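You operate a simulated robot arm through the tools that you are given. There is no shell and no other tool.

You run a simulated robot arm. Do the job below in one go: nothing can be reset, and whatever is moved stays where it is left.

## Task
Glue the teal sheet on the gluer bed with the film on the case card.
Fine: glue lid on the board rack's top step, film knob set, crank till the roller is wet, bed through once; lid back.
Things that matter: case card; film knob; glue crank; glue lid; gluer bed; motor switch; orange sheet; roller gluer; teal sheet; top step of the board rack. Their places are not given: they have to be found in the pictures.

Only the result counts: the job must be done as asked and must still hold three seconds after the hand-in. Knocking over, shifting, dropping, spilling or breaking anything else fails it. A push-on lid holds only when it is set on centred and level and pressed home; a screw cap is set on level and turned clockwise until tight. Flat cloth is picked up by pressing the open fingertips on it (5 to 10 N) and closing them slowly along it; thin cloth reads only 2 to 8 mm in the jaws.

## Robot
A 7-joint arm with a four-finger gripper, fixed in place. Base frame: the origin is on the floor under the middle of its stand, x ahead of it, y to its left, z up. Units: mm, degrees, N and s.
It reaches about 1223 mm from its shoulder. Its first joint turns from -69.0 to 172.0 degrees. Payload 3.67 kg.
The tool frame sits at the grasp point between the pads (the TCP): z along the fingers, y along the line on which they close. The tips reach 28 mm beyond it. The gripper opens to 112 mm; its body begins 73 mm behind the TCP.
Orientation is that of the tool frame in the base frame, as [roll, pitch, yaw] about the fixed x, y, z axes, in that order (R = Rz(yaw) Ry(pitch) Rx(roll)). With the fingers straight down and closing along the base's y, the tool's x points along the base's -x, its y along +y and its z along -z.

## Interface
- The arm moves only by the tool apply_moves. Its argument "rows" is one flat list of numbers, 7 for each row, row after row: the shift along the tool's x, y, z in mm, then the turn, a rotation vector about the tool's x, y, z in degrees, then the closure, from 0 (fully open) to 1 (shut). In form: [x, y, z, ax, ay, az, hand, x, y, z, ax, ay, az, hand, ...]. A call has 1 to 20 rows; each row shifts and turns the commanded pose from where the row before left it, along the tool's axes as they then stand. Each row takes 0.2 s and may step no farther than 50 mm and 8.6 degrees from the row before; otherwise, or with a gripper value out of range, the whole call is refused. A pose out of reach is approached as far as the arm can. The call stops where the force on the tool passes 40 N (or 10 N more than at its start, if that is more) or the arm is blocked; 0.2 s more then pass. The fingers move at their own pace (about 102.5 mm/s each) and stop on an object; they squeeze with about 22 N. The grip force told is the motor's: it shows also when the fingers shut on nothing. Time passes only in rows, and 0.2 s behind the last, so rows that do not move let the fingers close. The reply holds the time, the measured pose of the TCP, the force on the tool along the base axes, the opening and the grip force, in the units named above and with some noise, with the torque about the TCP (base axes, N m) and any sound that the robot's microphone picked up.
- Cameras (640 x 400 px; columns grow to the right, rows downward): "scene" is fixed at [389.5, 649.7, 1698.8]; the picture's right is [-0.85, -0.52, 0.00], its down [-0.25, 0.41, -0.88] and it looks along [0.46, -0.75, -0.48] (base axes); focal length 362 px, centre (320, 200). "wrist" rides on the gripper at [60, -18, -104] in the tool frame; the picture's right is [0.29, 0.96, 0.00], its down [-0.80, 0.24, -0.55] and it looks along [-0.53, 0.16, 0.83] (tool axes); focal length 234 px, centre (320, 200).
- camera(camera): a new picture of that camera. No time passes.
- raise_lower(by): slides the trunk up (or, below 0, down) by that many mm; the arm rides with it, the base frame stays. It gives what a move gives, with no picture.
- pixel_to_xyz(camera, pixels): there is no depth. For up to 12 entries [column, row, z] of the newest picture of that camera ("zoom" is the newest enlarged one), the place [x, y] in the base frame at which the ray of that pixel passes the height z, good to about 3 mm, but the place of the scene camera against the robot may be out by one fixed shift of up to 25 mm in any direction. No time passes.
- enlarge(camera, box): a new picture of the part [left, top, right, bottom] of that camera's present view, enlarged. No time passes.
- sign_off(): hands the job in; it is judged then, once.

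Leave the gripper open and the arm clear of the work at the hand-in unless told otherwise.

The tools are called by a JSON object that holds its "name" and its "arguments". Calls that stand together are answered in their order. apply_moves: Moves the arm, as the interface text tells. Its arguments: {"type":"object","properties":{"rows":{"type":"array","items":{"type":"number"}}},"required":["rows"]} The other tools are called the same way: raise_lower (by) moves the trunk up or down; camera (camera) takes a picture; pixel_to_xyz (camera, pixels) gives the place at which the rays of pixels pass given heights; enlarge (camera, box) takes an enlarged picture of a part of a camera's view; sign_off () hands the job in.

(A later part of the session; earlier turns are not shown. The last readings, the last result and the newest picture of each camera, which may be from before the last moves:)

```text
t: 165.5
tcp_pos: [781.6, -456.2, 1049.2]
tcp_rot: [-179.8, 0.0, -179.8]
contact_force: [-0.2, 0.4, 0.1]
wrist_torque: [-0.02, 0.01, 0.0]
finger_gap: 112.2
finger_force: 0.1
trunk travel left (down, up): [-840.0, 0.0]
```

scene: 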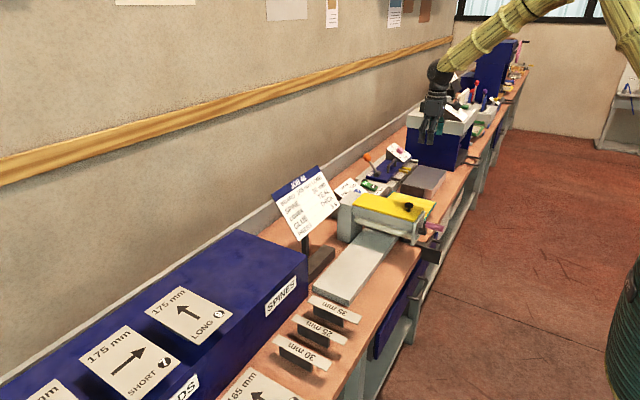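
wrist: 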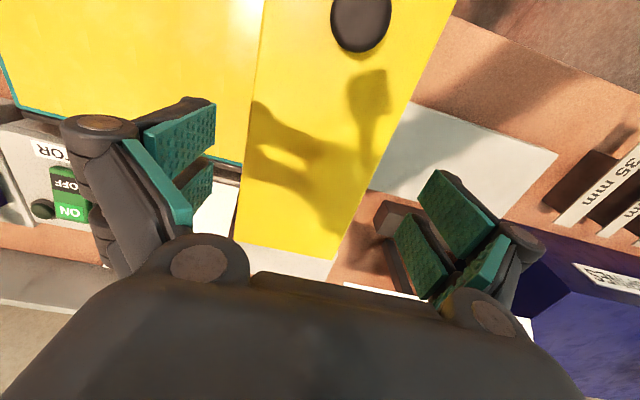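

No contact, y ≈ −456.1. Lower 1.5 mm and close slowly so the lid centres.

{"name": "apply_moves", "arguments": {"rows": [0, 0, 1.5, 0, 0, 0, 0.02, 0, 0, 0, 0, 0, 0, 0.04, 0, 0, 0, 0, 0, 0, 0.055, 0, 0, 0, 0, 0, 0, 0.065]}}

{"name": "apply_moves", "arguments": {"rows": [0, 0, 0, 0, 0, 0, 0.075, 0, 0, 0, 0, 0, 0, 0.085]}}

{"name": "enlarge", "arguments": {"camera": "scene", "box": [350, 170, 430, 220]}}

```text
t: 166.5
tcp_pos: [780.2, -456.0, 1048.0]
tcp_rot: [-179.9, 0.0, -179.9]
contact_force: [0.4, -0.7, 0.3]
wrist_torque: [-0.02, -0.03, 0.01]
finger_gap: 104.9
finger_force: 0.6
trunk travel left (down, up): [-840.0, 0.0]
```

```text
t: 167.1
tcp_pos: [781.2, -456.6, 1047.7]
tcp_rot: [-179.9, 0.0, -179.7]
contact_force: [0.8, -0.7, 1.5]
wrist_torque: [-0.02, 0.14, -0.02]
finger_gap: 103.7
finger_force: 21.9
trunk travel left (down, up): [-840.0, 0.0]
```

```text
8.00 times, centred on (390, 195) of scene
```

zoom: 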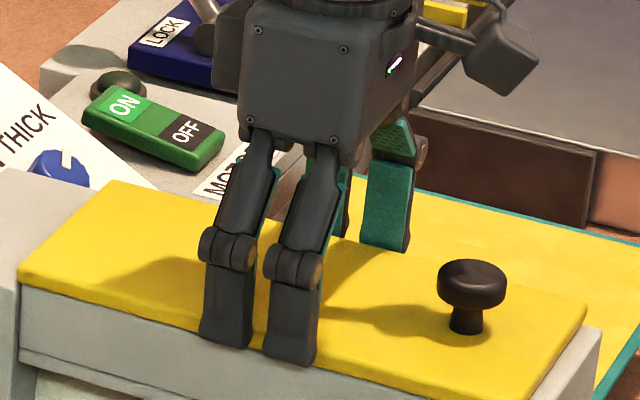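

The lid is re-centred (tips (18,270)/(586,303), knob (472,285)). Check overhang on the trough at both ends at higher zoom.

{"name": "enlarge", "arguments": {"camera": "scene", "box": [400, 195, 430, 225]}}

{"name": "enlarge", "arguments": {"camera": "scene", "box": [345, 190, 375, 215]}}

```text
13.33 times, centred on (415, 210) of scene
```

zoom: 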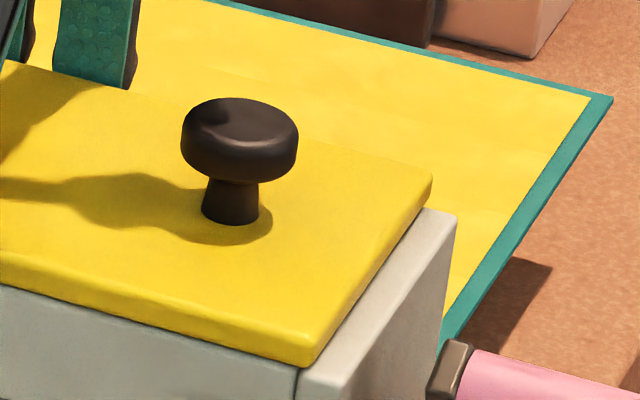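

```text
16.00 times, centred on (360, 202) of scene
```

zoom: 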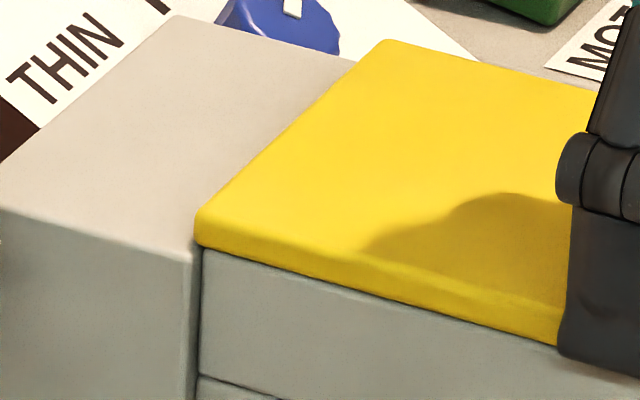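

Lid sits flush on the trough like originally. Now press it down while keeping the side grip, in 1 mm steps up to ~30 N.

{"name": "apply_moves", "arguments": {"rows": [0, 0, 1, 0, 0, 0, 0.1]}}

{"name": "apply_moves", "arguments": {"rows": [0, 0, 1.5, 0, 0, 0, 0.1]}}

{"name": "apply_moves", "arguments": {"rows": [0, 0, 1.5, 0, 0, 0, 0.1]}}

{"name": "apply_moves", "arguments": {"rows": [0, 0, 1.5, 0, 0, 0, 0.1]}}

```text
t: 167.5
tcp_pos: [781.7, -457.4, 1048.4]
tcp_rot: [-179.8, 0.1, -179.8]
contact_force: [1.7, -3.4, 9.0]
wrist_torque: [0.04, 0.28, 0.15]
finger_gap: 103.8
finger_force: 22.0
trunk travel left (down, up): [-840.0, 0.0]
```

```text
t: 167.9
tcp_pos: [781.0, -456.0, 1046.3]
tcp_rot: [-179.9, 0.2, -179.9]
contact_force: [0.8, -3.6, 12.4]
wrist_torque: [-0.12, -0.01, 0.0]
finger_gap: 104.1
finger_force: 21.5
trunk travel left (down, up): [-840.0, 0.0]
```

```text
t: 168.3
tcp_pos: [780.8, -455.7, 1045.5]
tcp_rot: [-179.9, 0.1, -179.8]
contact_force: [-1.0, -4.1, 11.5]
wrist_torque: [-0.12, 0.04, -0.01]
finger_gap: 103.8
finger_force: 21.7
trunk travel left (down, up): [-840.0, 0.0]
```

```text
t: 168.7
tcp_pos: [780.1, -456.0, 1044.7]
tcp_rot: [-179.9, 0.1, -179.9]
contact_force: [-0.9, -1.2, 13.2]
wrist_torque: [-0.01, 0.09, -0.12]
finger_gap: 104.0
finger_force: 22.1
trunk travel left (down, up): [-840.0, 0.0]
```

The fingers just slide at ~13 N. Test whether the lid is held: raise 2 mm with the grip and read the force.

{"name": "apply_moves", "arguments": {"rows": [0, 0, -1.5, 0, 0, 0, 0.1, 0, 0, -1.5, 0, 0, 0, 0.1]}}

{"name": "apply_moves", "arguments": {"rows": [0, 0, -1, 0, 0, 0, 0.1]}}

{"name": "enlarge", "arguments": {"camera": "scene", "box": [345, 190, 375, 215]}}

```text
t: 169.3
tcp_pos: [781.3, -457.4, 1043.8]
tcp_rot: [-179.9, -0.1, -179.9]
contact_force: [0.4, 0.3, -0.5]
wrist_torque: [-0.03, -0.01, 0.0]
finger_gap: 103.8
finger_force: 21.7
trunk travel left (down, up): [-840.0, 0.0]
```

```text
t: 169.7
tcp_pos: [780.8, -456.4, 1044.6]
tcp_rot: [-179.9, 0.0, -179.9]
contact_force: [0.1, -0.2, -1.5]
wrist_torque: [0.03, -0.04, -0.01]
finger_gap: 103.8
finger_force: 22.0
trunk travel left (down, up): [-840.0, 0.0]
```

```text
16.00 times, centred on (360, 202) of scene
```

zoom: 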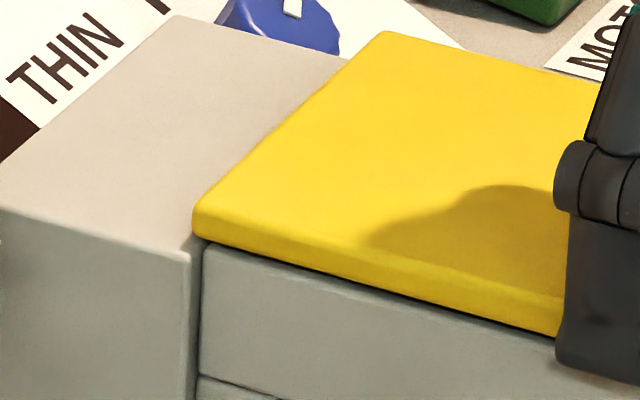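

The lid still lifts freely, so pressing via grip isn't enough. Shift +1 mm in y, set it down, release, and then press firmly from the top with closed fingers.

{"name": "apply_moves", "arguments": {"rows": [0, 1, 0, 0, 0, 0, 0.1, 0, 0, 1.5, 0, 0, 0, 0.1, 0, 0, 1.5, 0, 0, 0, 0.1]}}

{"name": "apply_moves", "arguments": {"rows": [0, 0, 0, 0, 0, 0, 0.05, 0, 0, 0, 0, 0, 0, 0.02, 0, 0, 0, 0, 0, 0, 0]}}

{"name": "enlarge", "arguments": {"camera": "scene", "box": [350, 170, 430, 220]}}

```text
t: 170.5
tcp_pos: [781.6, -454.6, 1043.4]
tcp_rot: [-179.9, 0.0, -179.8]
contact_force: [0.5, -1.3, 3.1]
wrist_torque: [0.21, 0.54, 0.2]
finger_gap: 104.0
finger_force: 22.0
trunk travel left (down, up): [-840.0, 0.0]
```

```text
t: 171.3
tcp_pos: [781.5, -454.2, 1043.6]
tcp_rot: [-179.9, 0.1, -179.8]
contact_force: [0.4, 0.9, -0.4]
wrist_torque: [0.03, 0.02, 0.04]
finger_gap: 111.8
finger_force: 0.1
trunk travel left (down, up): [-840.0, 0.0]
```

```text
8.00 times, centred on (390, 195) of scene
```

zoom: 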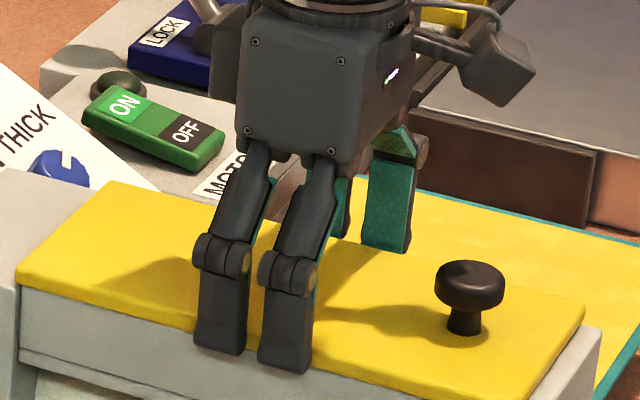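

Lid is down within ~1 mm of its original place. Rise, close, and press firmly on the centre.

{"name": "apply_moves", "arguments": {"rows": [0, 0, -10, 0, 0, 0, 0, 0, 0, -25, 0, 0, 0, 0, 0, 0, -15, 0, 0, 0, 0.5, -2, -1.5, 0, 0, 0, 0, 1, 0, 0, 0, 0, 0, 0, 1, 0, 0, 12, 0, 0, 0, 1, 0, 0, 10, 0, 0, 0, 1]}}

{"name": "apply_moves", "arguments": {"rows": [0, 0, 2, 0, 0, 0, 1, 0, 0, 1.5, 0, 0, 0, 1]}}

{"name": "apply_moves", "arguments": {"rows": [0, 0, 1.5, 0, 0, 0, 1]}}

{"name": "apply_moves", "arguments": {"rows": [0, 0, 1.5, 0, 0, 0, 1]}}

```text
t: 172.9
tcp_pos: [783.7, -457.9, 1070.8]
tcp_rot: [-179.9, 0.0, -179.8]
contact_force: [-0.3, 0.1, -0.3]
wrist_torque: [0.01, 0.04, 0.04]
finger_gap: 0.0
finger_force: 21.8
trunk travel left (down, up): [-840.0, 0.0]
```

```text
t: 173.5
tcp_pos: [783.8, -456.8, 1068.1]
tcp_rot: [-179.9, -0.1, -179.8]
contact_force: [0.6, 0.2, 0.5]
wrist_torque: [0.0, 0.0, -0.01]
finger_gap: 0.2
finger_force: 22.8
trunk travel left (down, up): [-840.0, 0.0]
```

```text
t: 173.9
tcp_pos: [784.1, -455.8, 1066.4]
tcp_rot: [-179.9, 0.0, -179.8]
contact_force: [-0.2, 0.0, 0.4]
wrist_torque: [0.03, 0.0, -0.03]
finger_gap: 0.0
finger_force: 21.6
trunk travel left (down, up): [-840.0, 0.0]
```

```text
t: 174.3
tcp_pos: [782.1, -456.8, 1066.1]
tcp_rot: [-179.8, 0.0, -179.7]
contact_force: [-0.1, 0.8, 2.3]
wrist_torque: [0.03, 0.06, 0.0]
finger_gap: 6.1
finger_force: 22.1
trunk travel left (down, up): [-840.0, 0.0]
```

Touching now (fingers flex to 6 mm). Press further in 1.5 mm steps toward 40+ N, all in one line.

{"name": "apply_moves", "arguments": {"rows": [0, 0, 1.5, 0, 0, 0, 1]}}

{"name": "apply_moves", "arguments": {"rows": [0, 0, 1.5, 0, 0, 0, 1]}}

{"name": "apply_moves", "arguments": {"rows": [0, 0, 1.5, 0, 0, 0, 1]}}

{"name": "enlarge", "arguments": {"camera": "scene", "box": [350, 170, 430, 220]}}

```text
t: 174.7
tcp_pos: [783.3, -456.6, 1064.8]
tcp_rot: [-179.8, 0.2, -179.9]
contact_force: [1.2, -3.2, 12.6]
wrist_torque: [-0.07, 0.12, 0.08]
finger_gap: 6.2
finger_force: 21.7
trunk travel left (down, up): [-840.0, 0.0]
```

```text
t: 175.1
tcp_pos: [782.8, -457.5, 1065.0]
tcp_rot: [-179.8, 0.2, -179.7]
contact_force: [5.0, -5.5, 26.8]
wrist_torque: [-0.14, 0.24, 0.02]
finger_gap: 6.0
finger_force: 22.5
trunk travel left (down, up): [-840.0, 0.0]
```

```text
t: 175.6
tcp_pos: [783.2, -456.3, 1064.2]
tcp_rot: [-179.7, 0.4, -179.8]
contact_force: [-3.7, -1.2, 15.6]
wrist_torque: [0.01, 0.42, -0.05]
finger_gap: 5.8
finger_force: 22.6
trunk travel left (down, up): [-840.0, 0.0]
stopped in row 1: the force on the tool passed its limit at 41 N (the readings are from after the stop); the commanded pose is now the measured one
```

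```text
8.00 times, centred on (390, 195) of scene
```

zoom: 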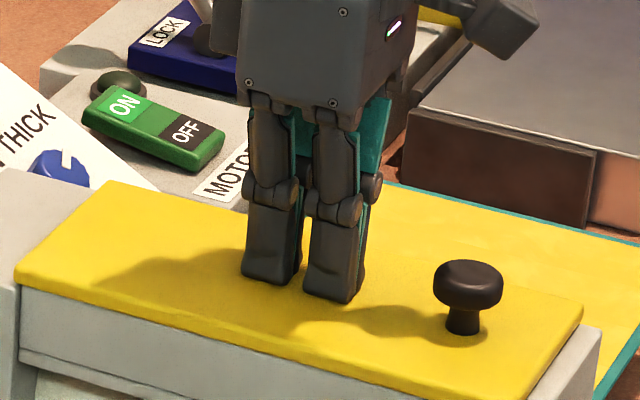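

Pressed to 41 N; the contact height is now ~1 mm lower than before, suggesting it is seated deeper. Lift off, and look at it again.

{"name": "apply_moves", "arguments": {"rows": [0, 0, -5, 0, 0, 0, 1, 0, 0, -15, 0, 0, 0, 1, 0, 0, -30, 0, 0, 0, 0.5, 0, 0, -40, 0, 0, 0, 0, 0, 0, -40, 0, 0, 0, 0]}}

{"name": "enlarge", "arguments": {"camera": "scene", "box": [350, 170, 430, 220]}}

{"name": "enlarge", "arguments": {"camera": "scene", "box": [400, 195, 430, 225]}}

{"name": "enlarge", "arguments": {"camera": "scene", "box": [345, 190, 375, 215]}}

{"name": "camera", "arguments": {"camera": "wrist"}}

```text
t: 176.8
tcp_pos: [784.2, -454.5, 1193.4]
tcp_rot: [-179.7, 0.3, -179.8]
contact_force: [-0.6, 0.0, 0.0]
wrist_torque: [-0.03, -0.03, 0.02]
finger_gap: 111.9
finger_force: 0.0
trunk travel left (down, up): [-840.0, 0.0]
```

```text
8.00 times, centred on (390, 195) of scene
```

zoom: 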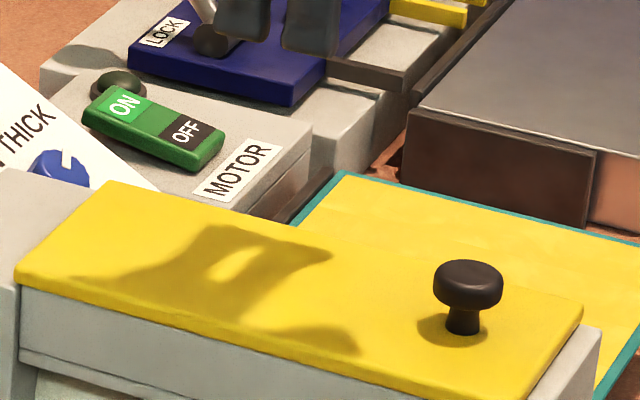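

```text
13.33 times, centred on (415, 210) of scene
```

zoom: 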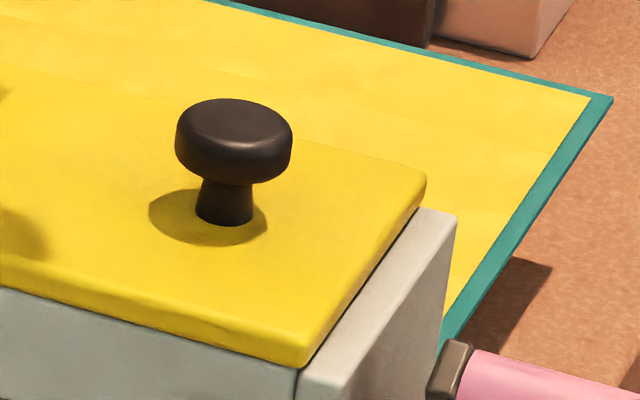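

```text
16.00 times, centred on (360, 202) of scene
```

zoom: 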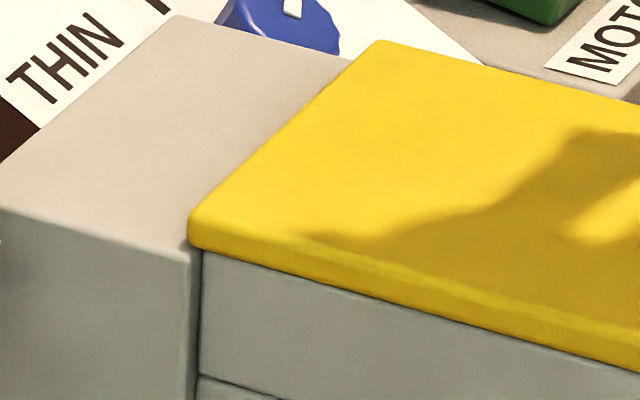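

```text
taken
```

wrist: 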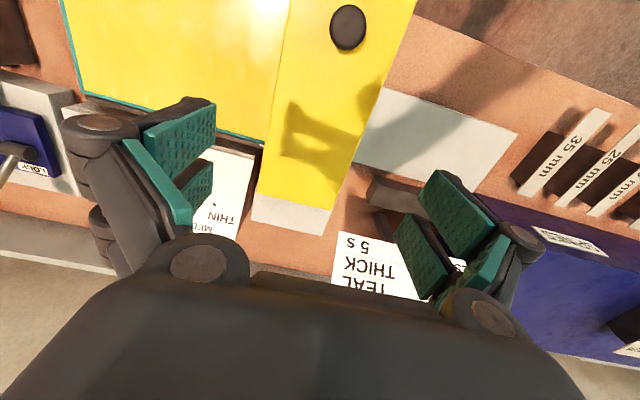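

The lid now overhangs the trough evenly at both ends (≈2.3/2.7 mm), i.e. better centred than before. Test gently with the side grip: descend around it again at y ≈ −455.

{"name": "apply_moves", "arguments": {"rows": [0.5, -0.3, 40, 0, 0, 0, 0, 0.5, 0, 40, 0, 0, 0, 0, 0.5, 0, 30, 0, 0, 0, 0, 0, 0, 15, 0, 0, 0, 0, 0, 0, 8, 0, 0, 0, 0]}}

{"name": "apply_moves", "arguments": {"rows": [0, 0, 4, 0, 0, 0, 0, 0, 0, 4, 0, 0, 0, 0]}}

{"name": "camera", "arguments": {"camera": "wrist"}}

{"name": "enlarge", "arguments": {"camera": "wrist", "box": [130, 80, 530, 300]}}

```text
t: 178.0
tcp_pos: [783.5, -456.9, 1058.6]
tcp_rot: [-179.8, 0.4, -179.7]
contact_force: [-0.2, 0.1, -0.5]
wrist_torque: [-0.01, -0.05, 0.01]
finger_gap: 112.2
finger_force: 0.1
trunk travel left (down, up): [-840.0, 0.0]
```

```text
t: 178.6
tcp_pos: [784.5, -459.7, 1053.0]
tcp_rot: [-179.9, 0.3, -179.8]
contact_force: [0.1, -0.5, 0.3]
wrist_torque: [-0.03, -0.02, -0.01]
finger_gap: 112.0
finger_force: 0.0
trunk travel left (down, up): [-840.0, 0.0]
```

```text
taken
```

wrist: 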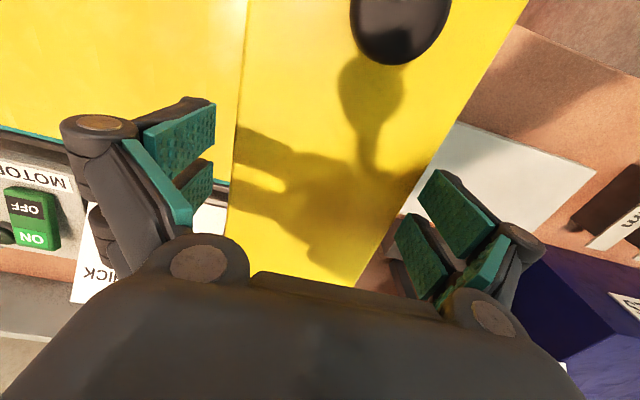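

```text
1.60 times, centred on (330, 190) of wrist
```

zoom: 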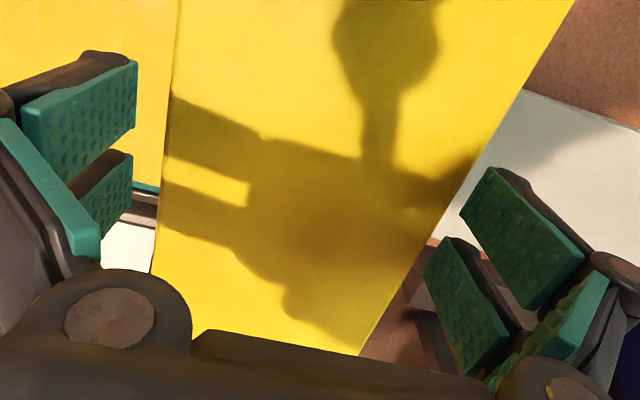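

Gaps look equal here. Take another pose reading (no motion).

{"name": "apply_moves", "arguments": {"rows": [0, 0, 0, 0, 0, 0, 0]}}

{"name": "apply_moves", "arguments": {"rows": [0, 0, 0, 0, 0, 0, 0]}}

{"name": "apply_moves", "arguments": {"rows": [0, 0, 0, 0, 0, 0, 0]}}

```text
t: 179.0
tcp_pos: [782.9, -457.9, 1052.7]
tcp_rot: [-179.8, 0.5, -179.8]
contact_force: [-0.1, 0.9, 0.5]
wrist_torque: [0.0, -0.01, 0.03]
finger_gap: 112.0
finger_force: 0.0
trunk travel left (down, up): [-840.0, 0.0]
```

```text
t: 179.4
tcp_pos: [782.8, -457.7, 1051.7]
tcp_rot: [-179.8, 0.2, -179.8]
contact_force: [-0.4, 0.6, -0.7]
wrist_torque: [0.0, -0.03, 0.01]
finger_gap: 112.1
finger_force: 0.0
trunk travel left (down, up): [-840.0, 0.0]
```

```text
t: 179.8
tcp_pos: [783.5, -457.2, 1051.7]
tcp_rot: [-179.8, 0.2, -179.9]
contact_force: [-0.2, -0.3, -0.5]
wrist_torque: [-0.02, 0.02, 0.03]
finger_gap: 112.2
finger_force: 0.0
trunk travel left (down, up): [-840.0, 0.0]
```

Average y ≈ −457.6. Shift +1 mm, lower 4 mm, close gently and try a 1.5 mm lift.

{"name": "apply_moves", "arguments": {"rows": [0, 1, 2, 0, 0, 0, 0, 0, 0, 2, 0, 0, 0, 0, 0, 0, 0, 0, 0, 0, 0.04, 0, 0, 0, 0, 0, 0, 0.06]}}

{"name": "apply_moves", "arguments": {"rows": [0, 0, 0, 0, 0, 0, 0.07, 0, 0, 0, 0, 0, 0, 0.085]}}

{"name": "enlarge", "arguments": {"camera": "scene", "box": [350, 170, 430, 220]}}

{"name": "apply_moves", "arguments": {"rows": [0, 0, -1, 0, 0, 0, 0.09, 0, 0, -1, 0, 0, 0, 0.09]}}

{"name": "enlarge", "arguments": {"camera": "scene", "box": [345, 190, 375, 215]}}

```text
t: 180.8
tcp_pos: [783.5, -456.5, 1047.2]
tcp_rot: [-179.9, 0.4, -179.8]
contact_force: [-0.5, 0.3, 1.0]
wrist_torque: [-0.02, 0.01, -0.01]
finger_gap: 105.6
finger_force: 0.2
trunk travel left (down, up): [-840.0, 0.0]
```

```text
t: 181.4
tcp_pos: [783.1, -456.3, 1049.7]
tcp_rot: [-179.7, 0.2, -179.8]
contact_force: [0.6, -0.6, 2.0]
wrist_torque: [0.07, 0.19, -0.01]
finger_gap: 103.7
finger_force: 22.1
trunk travel left (down, up): [-840.0, 0.0]
```

```text
8.00 times, centred on (390, 195) of scene
```

zoom: 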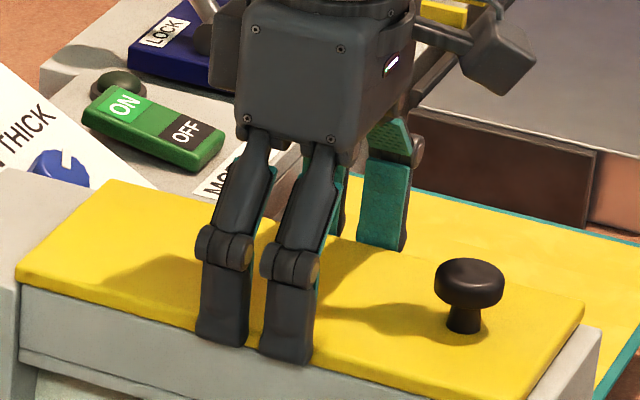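

```text
t: 182.0
tcp_pos: [783.5, -455.7, 1049.8]
tcp_rot: [-179.8, 0.3, -179.8]
contact_force: [-1.0, 0.2, 0.8]
wrist_torque: [0.0, -0.02, -0.01]
finger_gap: 103.9
finger_force: 21.8
trunk travel left (down, up): [-840.0, 0.0]
```

```text
16.00 times, centred on (360, 202) of scene
```

zoom: 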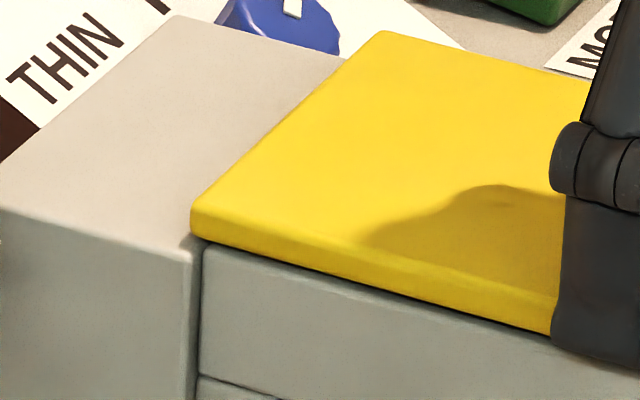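

The lid lifts with just its weight, so my tests can't prove a catch (they may simply pull it free). Its position now matches the original crop within ~0.5 mm. I'll set it down here, release, and press it home one final time without further pulling.

{"name": "apply_moves", "arguments": {"rows": [0, 0, 1, 0, 0, 0, 0.09, 0, 0, 1, 0, 0, 0, 0.09, 0, 0, 1, 0, 0, 0, 0.09]}}

{"name": "apply_moves", "arguments": {"rows": [0, 0, -0.5, 0, 0, 0, 0.05, 0, 0, 0, 0, 0, 0, 0.02, 0, 0, 0, 0, 0, 0, 0]}}

{"name": "enlarge", "arguments": {"camera": "scene", "box": [350, 170, 430, 220]}}

{"name": "enlarge", "arguments": {"camera": "scene", "box": [345, 190, 375, 215]}}

{"name": "enlarge", "arguments": {"camera": "scene", "box": [400, 195, 430, 225]}}

```text
t: 182.8
tcp_pos: [783.7, -455.4, 1049.4]
tcp_rot: [-179.8, 0.4, -179.8]
contact_force: [0.1, -3.1, 10.2]
wrist_torque: [0.02, 0.37, 0.07]
finger_gap: 104.0
finger_force: 22.3
trunk travel left (down, up): [-840.0, 0.0]
```

```text
t: 183.6
tcp_pos: [783.0, -456.7, 1045.7]
tcp_rot: [-179.9, 0.2, -179.9]
contact_force: [-0.5, 0.1, -0.3]
wrist_torque: [0.0, 0.01, -0.01]
finger_gap: 111.9
finger_force: 0.1
trunk travel left (down, up): [-840.0, 0.0]
```

```text
8.00 times, centred on (390, 195) of scene
```

zoom: 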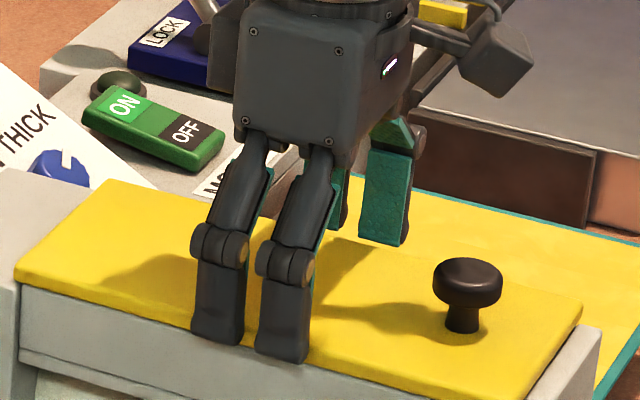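

```text
16.00 times, centred on (360, 202) of scene
```

zoom: 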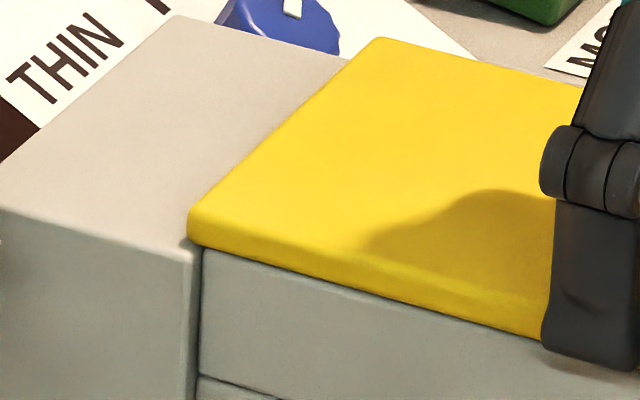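

```text
13.33 times, centred on (415, 210) of scene
```

zoom: 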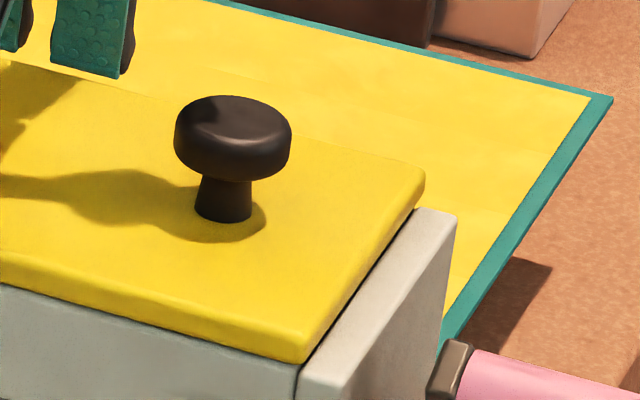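

Relative to the trough it is centred in x within 0.3 mm; relative to the original picture it's ~1.7 mm toward +x. I'll split the difference: grip, lift slightly, shift −0.9 mm in x, set down and release.

{"name": "apply_moves", "arguments": {"rows": [0, 0, 0, 0, 0, 0, 0.05, 0, 0, 0, 0, 0, 0, 0.09, 0, 0, -1.5, 0, 0, 0, 0.09, 0.9, 0, -0.5, 0, 0, 0, 0.09, 0, 0, 1, 0, 0, 0, 0.09, 0, 0, 1.5, 0, 0, 0, 0.09]}}

{"name": "apply_moves", "arguments": {"rows": [0, 0, -0.5, 0, 0, 0, 0.05, 0, 0, 0, 0, 0, 0, 0.02, 0, 0, 0, 0, 0, 0, 0, 0, 0, -15, 0, 0, 0, 0, 0, 0, -25, 0, 0, 0, 0, 0, 0, -10, 0, 0, 0, 0.5, 0, 0, 0, 0, 0, 0, 1, 0, 0, 0, 0, 0, 0, 1]}}

{"name": "enlarge", "arguments": {"camera": "scene", "box": [350, 170, 430, 220]}}

```text
t: 185.0
tcp_pos: [782.0, -457.2, 1047.2]
tcp_rot: [-179.9, 0.2, -179.8]
contact_force: [1.1, -0.6, 3.5]
wrist_torque: [0.27, 0.59, 0.01]
finger_gap: 103.8
finger_force: 21.8
trunk travel left (down, up): [-840.0, 0.0]
```

```text
t: 186.8
tcp_pos: [784.1, -457.9, 1101.0]
tcp_rot: [-179.8, 0.3, -179.9]
contact_force: [-0.5, 0.3, -0.1]
wrist_torque: [-0.01, -0.02, 0.0]
finger_gap: 0.0
finger_force: 22.3
trunk travel left (down, up): [-840.0, 0.0]
```

```text
8.00 times, centred on (390, 195) of scene
```

zoom: 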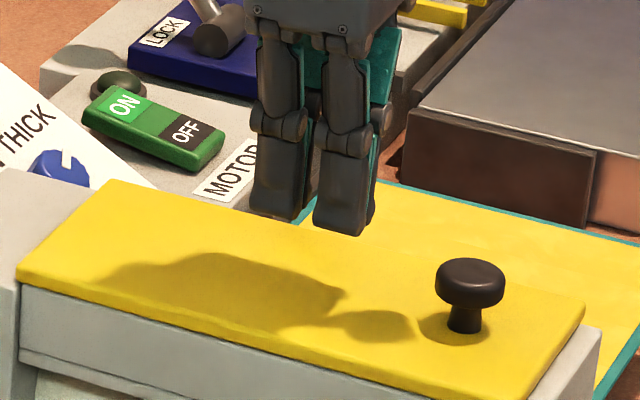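

Now it matches the untouched picture exactly (tips (17,268)/(585,303), knob (470,283)). Press down at the centre with closed fingers, compensating the small side force.

{"name": "apply_moves", "arguments": {"rows": [0, 1.5, 15, 0, 0, 0, 1, 0, 0, 12, 0, 0, 0, 1, 0, 0, 4, 0, 0, 0, 1]}}

{"name": "apply_moves", "arguments": {"rows": [0, 0, 1.5, 0, 0, 0, 1, 0, 0, 1.5, 0, 0, 0, 1]}}

{"name": "apply_moves", "arguments": {"rows": [0, 0, 1.5, 0, 0, 0, 1]}}

{"name": "apply_moves", "arguments": {"rows": [0, 0, 1.5, 0, 0, 0, 1]}}

```text
t: 187.6
tcp_pos: [782.3, -456.8, 1066.6]
tcp_rot: [-179.8, 0.2, -179.9]
contact_force: [-0.2, 0.2, 0.7]
wrist_torque: [0.02, 0.02, -0.02]
finger_gap: 0.0
finger_force: 21.9
trunk travel left (down, up): [-840.0, 0.0]
```

```text
t: 188.2
tcp_pos: [781.3, -456.1, 1064.8]
tcp_rot: [-179.9, 0.4, -179.8]
contact_force: [0.1, -3.0, 11.3]
wrist_torque: [-0.07, 0.27, 0.09]
finger_gap: 6.3
finger_force: 22.0
trunk travel left (down, up): [-840.0, 0.0]
```

```text
t: 188.6
tcp_pos: [783.6, -455.9, 1065.1]
tcp_rot: [-179.8, 0.5, -179.7]
contact_force: [2.8, -8.6, 25.3]
wrist_torque: [-0.22, 0.38, 0.16]
finger_gap: 5.8
finger_force: 22.4
trunk travel left (down, up): [-840.0, 0.0]
```

```text
t: 189.1
tcp_pos: [782.8, -455.5, 1065.3]
tcp_rot: [-179.6, 0.7, -179.8]
contact_force: [-4.6, -2.3, 19.2]
wrist_torque: [-0.06, 0.57, 0.1]
finger_gap: 5.9
finger_force: 21.7
trunk travel left (down, up): [-840.0, 0.0]
stopped in row 1: the force on the tool passed its limit at 42 N (the readings are from after the stop); the commanded pose is now the measured one
```

Pressed with 42 N. Lift away straight up and check the final position.

{"name": "apply_moves", "arguments": {"rows": [0, 0, -3, 0, 0, 0, 1, 0, 0, -10, 0, 0, 0, 1, 0, 0, -25, 0, 0, 0, 1, 0, 0, -40, 0, 0, 0, 0.5, 0, 0, -45, 0, 0, 0, 0, 0, 0, -45, 0, 0, 0, 0]}}

{"name": "enlarge", "arguments": {"camera": "scene", "box": [350, 170, 430, 220]}}

{"name": "enlarge", "arguments": {"camera": "scene", "box": [330, 175, 450, 250]}}

```text
t: 190.5
tcp_pos: [784.0, -452.4, 1232.2]
tcp_rot: [-179.7, 0.6, -179.7]
contact_force: [-0.7, 0.0, 0.1]
wrist_torque: [0.0, -0.07, -0.03]
finger_gap: 111.7
finger_force: 0.0
trunk travel left (down, up): [-840.0, 0.0]
```

```text
8.00 times, centred on (390, 195) of scene
```

zoom: 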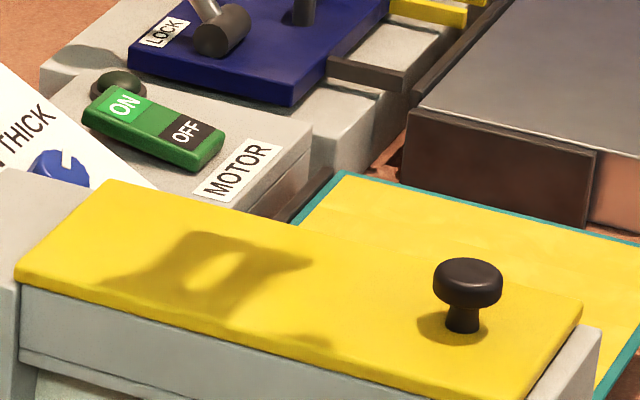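

```text
5.33 times, centred on (390, 212) of scene
```

zoom: 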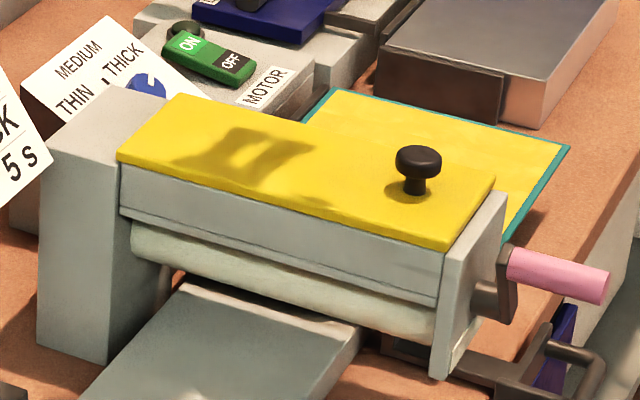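

The lid sits level, within ~1 mm of its original seat and evenly on the trough. Now move the open hand up and away toward its starting area, and take a final look.

{"name": "apply_moves", "arguments": {"rows": [10, -10, -30, 0, 0, 0, 0, 20, -25, -30, 0, 0, 0, 0, 30, -30, -20, 0, 0, 0, 0, 30, -30, -10, 0, 0, 0, 0, 30, -30, 0, 0, 0, 0, 0, 30, -30, 0, 0, 0, 0, 0, 30, -30, 0, 0, 0, 0, 0]}}

{"name": "camera", "arguments": {"camera": "scene"}}

{"name": "camera", "arguments": {"camera": "wrist"}}

{"name": "enlarge", "arguments": {"camera": "scene", "box": [220, 140, 460, 300]}}

```text
t: 192.1
tcp_pos: [599.8, -642.2, 1318.1]
tcp_rot: [-179.8, 0.7, -179.8]
contact_force: [-0.2, -0.8, -0.3]
wrist_torque: [0.03, -0.03, 0.0]
finger_gap: 111.9
finger_force: 0.1
trunk travel left (down, up): [-840.0, 0.0]
```

```text
taken
```

scene: 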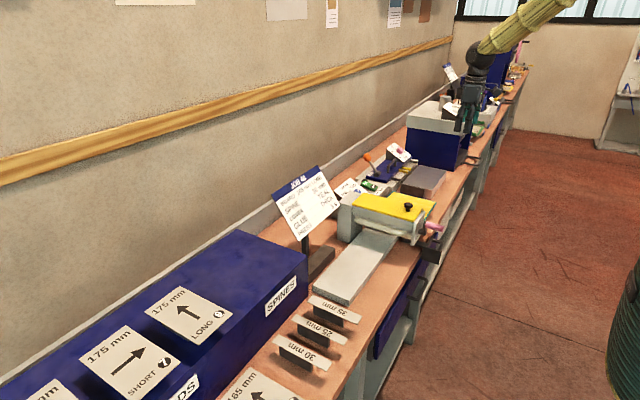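

```text
taken
```

wrist: 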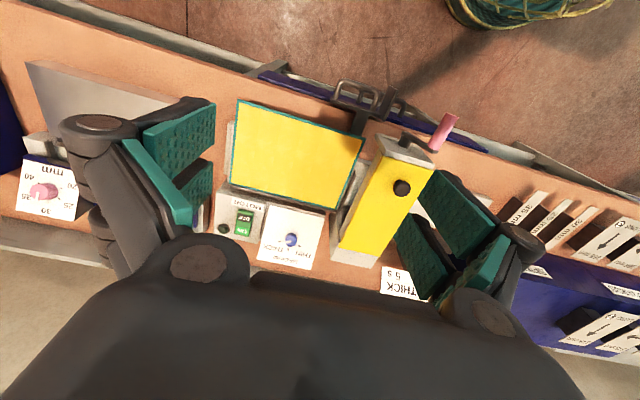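

```text
2.50 times, centred on (340, 220) of scene
```

zoom: 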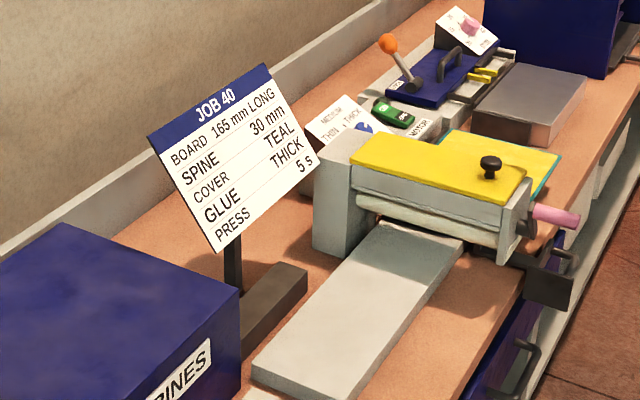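

Let me check the lid's −y side on the trough from this angle before handing in.

{"name": "enlarge", "arguments": {"camera": "wrist", "box": [310, 110, 460, 280]}}

{"name": "enlarge", "arguments": {"camera": "wrist", "box": [210, 90, 370, 280]}}

```text
2.35 times, centred on (385, 195) of wrist
```

zoom: 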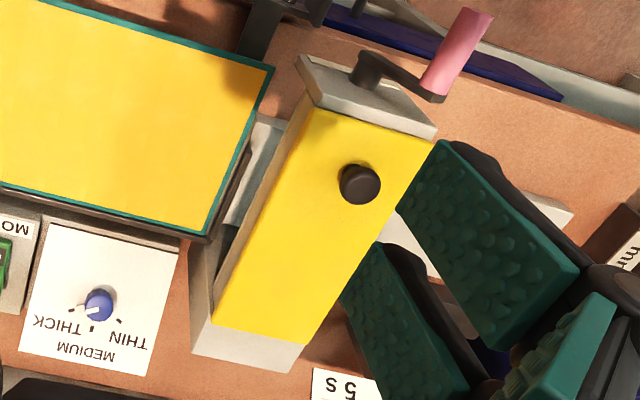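

```text
2.11 times, centred on (290, 185) of wrist
```

zoom: 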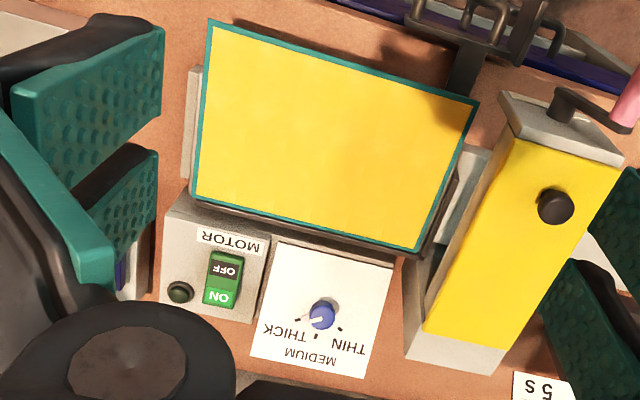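

Everything is in order. One last careful check of the lid's hold: hover over the knob and pull by only 0.3 mm increments (far too little to dislodge a seated lid).

{"name": "apply_moves", "arguments": {"rows": [-20, 36, 0, 0, 0, 0, 0, -20, 36, 10, 0, 0, 0, 0, -20, 36, 30, 0, 0, 0, 0.2, -20, 36, 30, 0, 0, 0, 0.4, -20, 36, 28, 0, 0, 0, 0.5, -5, 5, 35, 0, -0.7, 0, 0.5, 0, 0, 35, 0, 0, 0, 0.5]}}

{"name": "camera", "arguments": {"camera": "wrist"}}

{"name": "enlarge", "arguments": {"camera": "wrist", "box": [200, 40, 440, 220]}}

```text
refused: row 3 steps farther than a row can; nothing moved
```

```text
taken
```

wrist: 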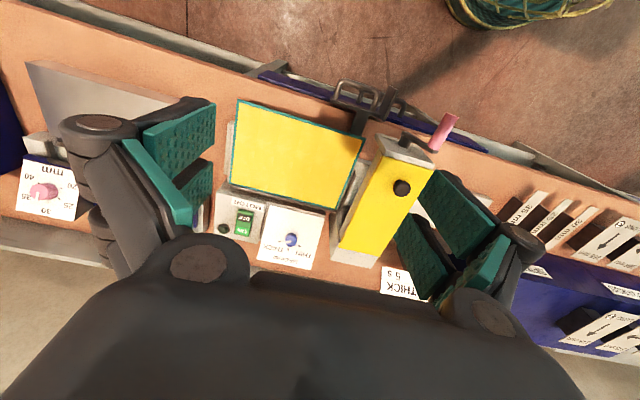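

```text
2.22 times, centred on (320, 130) of wrist
```

zoom: 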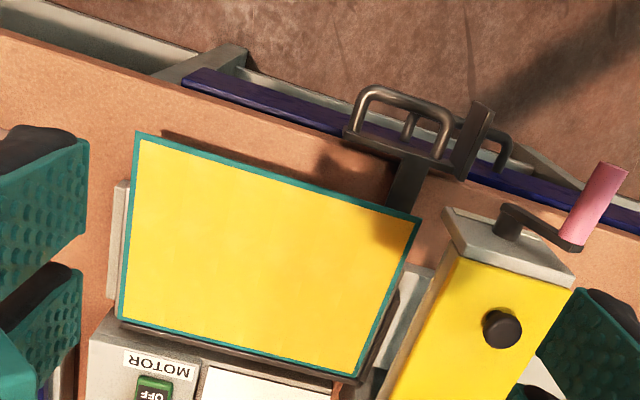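

Steps were a bit too long; resend with shorter ones.

{"name": "apply_moves", "arguments": {"rows": [-20, 36, 0, 0, 0, 0, 0, -20, 36, 10, 0, 0, 0, 0, -20, 36, 20, 0, 0, 0, 0.2, -20, 36, 20, 0, 0, 0, 0.4, -20, 36, 20, 0, 0, 0, 0.5, -5, 5, 40, 0, -0.7, 0, 0.5, 0, 0, 40, 0, 0, 0, 0.5, 0, 0, 18, 0, 0, 0, 0.5]}}

{"name": "camera", "arguments": {"camera": "wrist"}}

{"name": "enlarge", "arguments": {"camera": "wrist", "box": [200, 40, 440, 220]}}

```text
t: 193.9
tcp_pos: [707.4, -451.9, 1150.4]
tcp_rot: [-179.6, 1.3, -179.7]
contact_force: [-0.3, 0.4, 0.1]
wrist_torque: [-0.01, -0.03, -0.01]
finger_gap: 56.0
finger_force: 0.2
trunk travel left (down, up): [-840.0, 0.0]
```

```text
taken
```

wrist: 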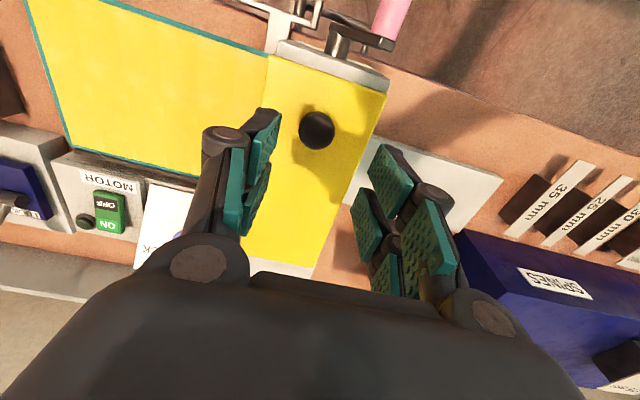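

```text
2.22 times, centred on (320, 130) of wrist
```

zoom: 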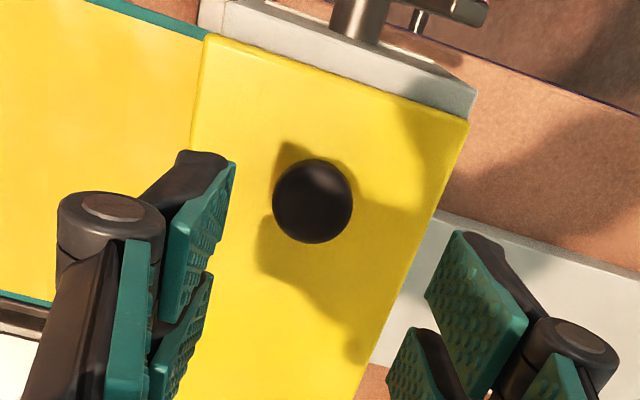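

The hand is slightly pitched (1.3°); correct that. Also take a closer look at how the lid's −x end sits against the end plate.

{"name": "apply_moves", "arguments": {"rows": [0, 0, 0, -0.4, 1.3, 0.3, 0.5, 0, 0, 0, 0, 0, 0, 0.5]}}

{"name": "camera", "arguments": {"camera": "wrist"}}

{"name": "enlarge", "arguments": {"camera": "wrist", "box": [240, 10, 420, 160]}}

```text
t: 194.5
tcp_pos: [707.8, -455.0, 1151.3]
tcp_rot: [179.9, -0.1, 179.9]
contact_force: [0.5, -0.4, 0.2]
wrist_torque: [-0.01, -0.02, 0.0]
finger_gap: 56.2
finger_force: 0.1
trunk travel left (down, up): [-840.0, 0.0]
```

```text
taken
```

wrist: 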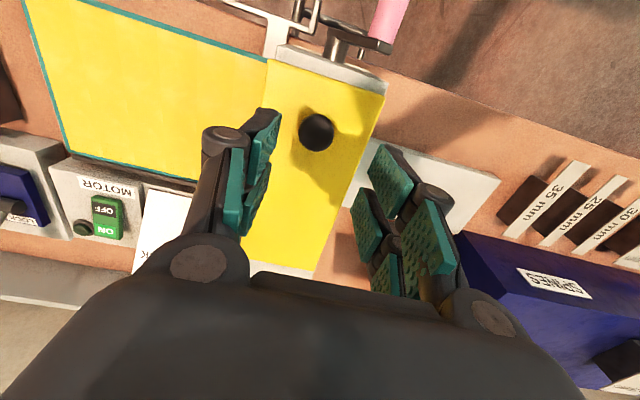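

```text
2.67 times, centred on (330, 85) of wrist
```

zoom: 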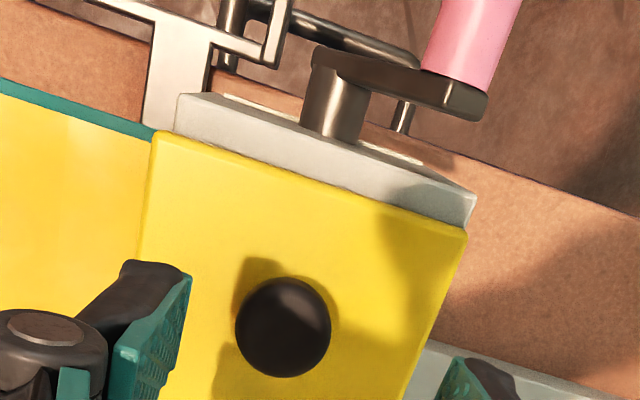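

From here the lid seems a few mm toward −y relative to the end plate, which conflicts with the scene view. I'll take the same top view as at the very start (775,−457,1198) to compare the lid's +x end against the end block.

{"name": "apply_moves", "arguments": {"rows": [-22, 0, -23, 0, 0, 0, 0.3, -23, -1, -23, 0, 0, 0, 0, -23, -1, 0, 0, 0, 0, 0, 0, 0, 0, 0, 0, 0, 0]}}

{"name": "camera", "arguments": {"camera": "wrist"}}

{"name": "enlarge", "arguments": {"camera": "wrist", "box": [230, 120, 430, 245]}}

{"name": "enlarge", "arguments": {"camera": "wrist", "box": [230, 0, 430, 125]}}

```text
t: 195.5
tcp_pos: [777.8, -456.7, 1196.9]
tcp_rot: [179.9, 0.1, 179.9]
contact_force: [0.4, -0.8, 0.2]
wrist_torque: [0.01, -0.05, -0.03]
finger_gap: 112.0
finger_force: 0.1
trunk travel left (down, up): [-840.0, 0.0]
```

```text
taken
```

wrist: 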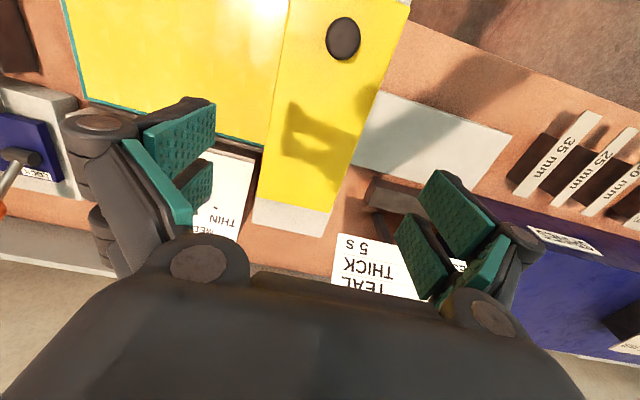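

```text
3.20 times, centred on (330, 182) of wrist
```

zoom: 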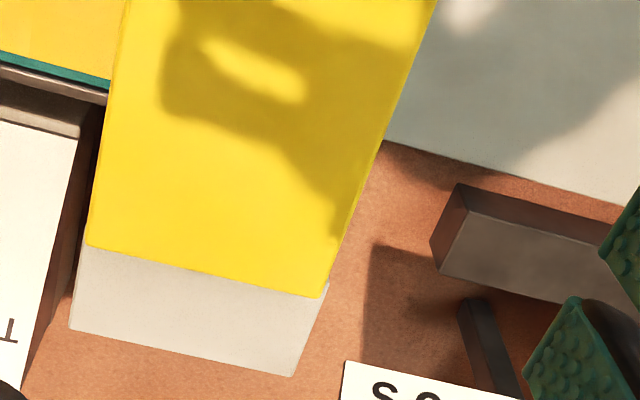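

```text
3.20 times, centred on (330, 62) of wrist
```

zoom: 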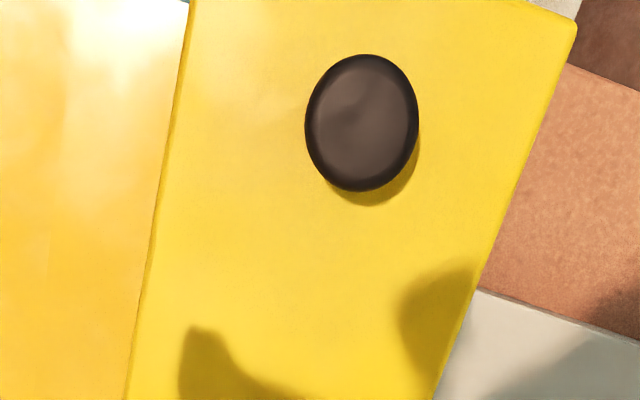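

Against the end block the lid is within ~1.3 mm of its initial place. I'll do the tiny knob-pull check now: move over the knob and descend.

{"name": "apply_moves", "arguments": {"rows": [24, 0, 15, 0, 0, 0, 0.3, 24, 0, 15, 0, 0, 0, 0.5, 23.5, -1, 16, 0, 0, 0, 0.5, 0, 0, 25, 0, 0, 0, 0.5, 0, 0, 25, 0, 0, 0, 0.5, 0, 0, 15, 0, 0, 0, 0.5]}}

{"name": "camera", "arguments": {"camera": "wrist"}}

{"name": "enlarge", "arguments": {"camera": "wrist", "box": [200, 60, 440, 240]}}

```text
t: 196.9
tcp_pos: [705.7, -459.0, 1085.4]
tcp_rot: [179.9, -0.1, 179.8]
contact_force: [0.6, -0.4, 0.5]
wrist_torque: [-0.01, 0.01, -0.01]
finger_gap: 55.9
finger_force: 0.1
trunk travel left (down, up): [-840.0, 0.0]
```

```text
taken
```

wrist: 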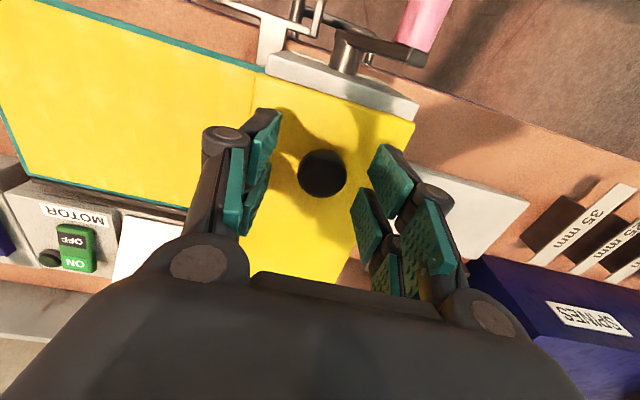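

```text
2.22 times, centred on (320, 150) of wrist
```

zoom: 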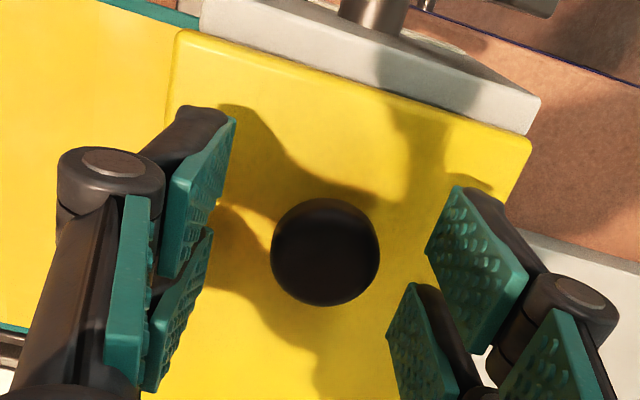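

Knob is at tool (−0.8,+1.8). Correct, lower 14 mm and close lightly.

{"name": "apply_moves", "arguments": {"rows": [-0.8, 1.8, 7, 0, 0, 0, 0.55, 0, 0, 7, 0, 0, 0, 0.65, 0, 0, 0, 0, 0, 0, 0.72, 0, 0, 0, 0, 0, 0, 0.745]}}

{"name": "apply_moves", "arguments": {"rows": [0, 0, 0, 0, 0, 0, 0.755, 0, 0, 0, 0, 0, 0, 0.765]}}

{"name": "apply_moves", "arguments": {"rows": [0, 0, 0, 0, 0, 0, 0.77]}}

{"name": "apply_moves", "arguments": {"rows": [0, 0, 0, 0, 0, 0, 0.77]}}

```text
t: 197.9
tcp_pos: [706.2, -455.8, 1071.0]
tcp_rot: [179.9, 0.0, 180.0]
contact_force: [0.0, 0.1, 0.3]
wrist_torque: [-0.05, 0.01, 0.02]
finger_gap: 28.9
finger_force: 0.4
trunk travel left (down, up): [-840.0, 0.0]
```

```text
t: 198.5
tcp_pos: [705.5, -456.5, 1070.1]
tcp_rot: [179.9, 0.0, 180.0]
contact_force: [-0.2, -0.7, -0.6]
wrist_torque: [0.0, -0.06, 0.03]
finger_gap: 27.7
finger_force: 22.1
trunk travel left (down, up): [-840.0, 0.0]
```

```text
t: 198.9
tcp_pos: [706.2, -456.8, 1071.7]
tcp_rot: [179.9, -0.1, 179.9]
contact_force: [-0.2, 0.2, 0.4]
wrist_torque: [-0.02, 0.01, 0.01]
finger_gap: 27.8
finger_force: 22.3
trunk travel left (down, up): [-840.0, 0.0]
```

```text
t: 199.3
tcp_pos: [707.3, -456.9, 1071.2]
tcp_rot: [179.9, 0.1, 179.9]
contact_force: [-0.7, 0.0, -0.5]
wrist_torque: [0.0, 0.0, 0.01]
finger_gap: 27.6
finger_force: 22.5
trunk travel left (down, up): [-840.0, 0.0]
```

Baseline force ≈0. Raise by 0.5 mm and read three times.

{"name": "apply_moves", "arguments": {"rows": [0, 0, -0.5, 0, 0, 0, 0.77]}}

{"name": "apply_moves", "arguments": {"rows": [0, 0, 0, 0, 0, 0, 0.77]}}

{"name": "apply_moves", "arguments": {"rows": [0, 0, 0, 0, 0, 0, 0.77]}}

```text
t: 199.7
tcp_pos: [706.3, -456.3, 1072.3]
tcp_rot: [179.9, -0.1, 180.0]
contact_force: [-0.3, 0.1, 0.2]
wrist_torque: [-0.01, 0.1, 0.0]
finger_gap: 27.2
finger_force: 21.8
trunk travel left (down, up): [-840.0, 0.0]
```

```text
t: 200.1
tcp_pos: [706.0, -456.8, 1074.0]
tcp_rot: [179.9, -0.1, 179.8]
contact_force: [-0.5, -0.6, -0.2]
wrist_torque: [-0.02, 0.14, -0.02]
finger_gap: 27.6
finger_force: 22.6
trunk travel left (down, up): [-840.0, 0.0]
```

```text
t: 200.5
tcp_pos: [706.7, -456.6, 1072.4]
tcp_rot: [179.9, -0.1, -180.0]
contact_force: [0.0, 0.1, -0.8]
wrist_torque: [0.01, 0.12, 0.05]
finger_gap: 27.3
finger_force: 22.0
trunk travel left (down, up): [-840.0, 0.0]
```

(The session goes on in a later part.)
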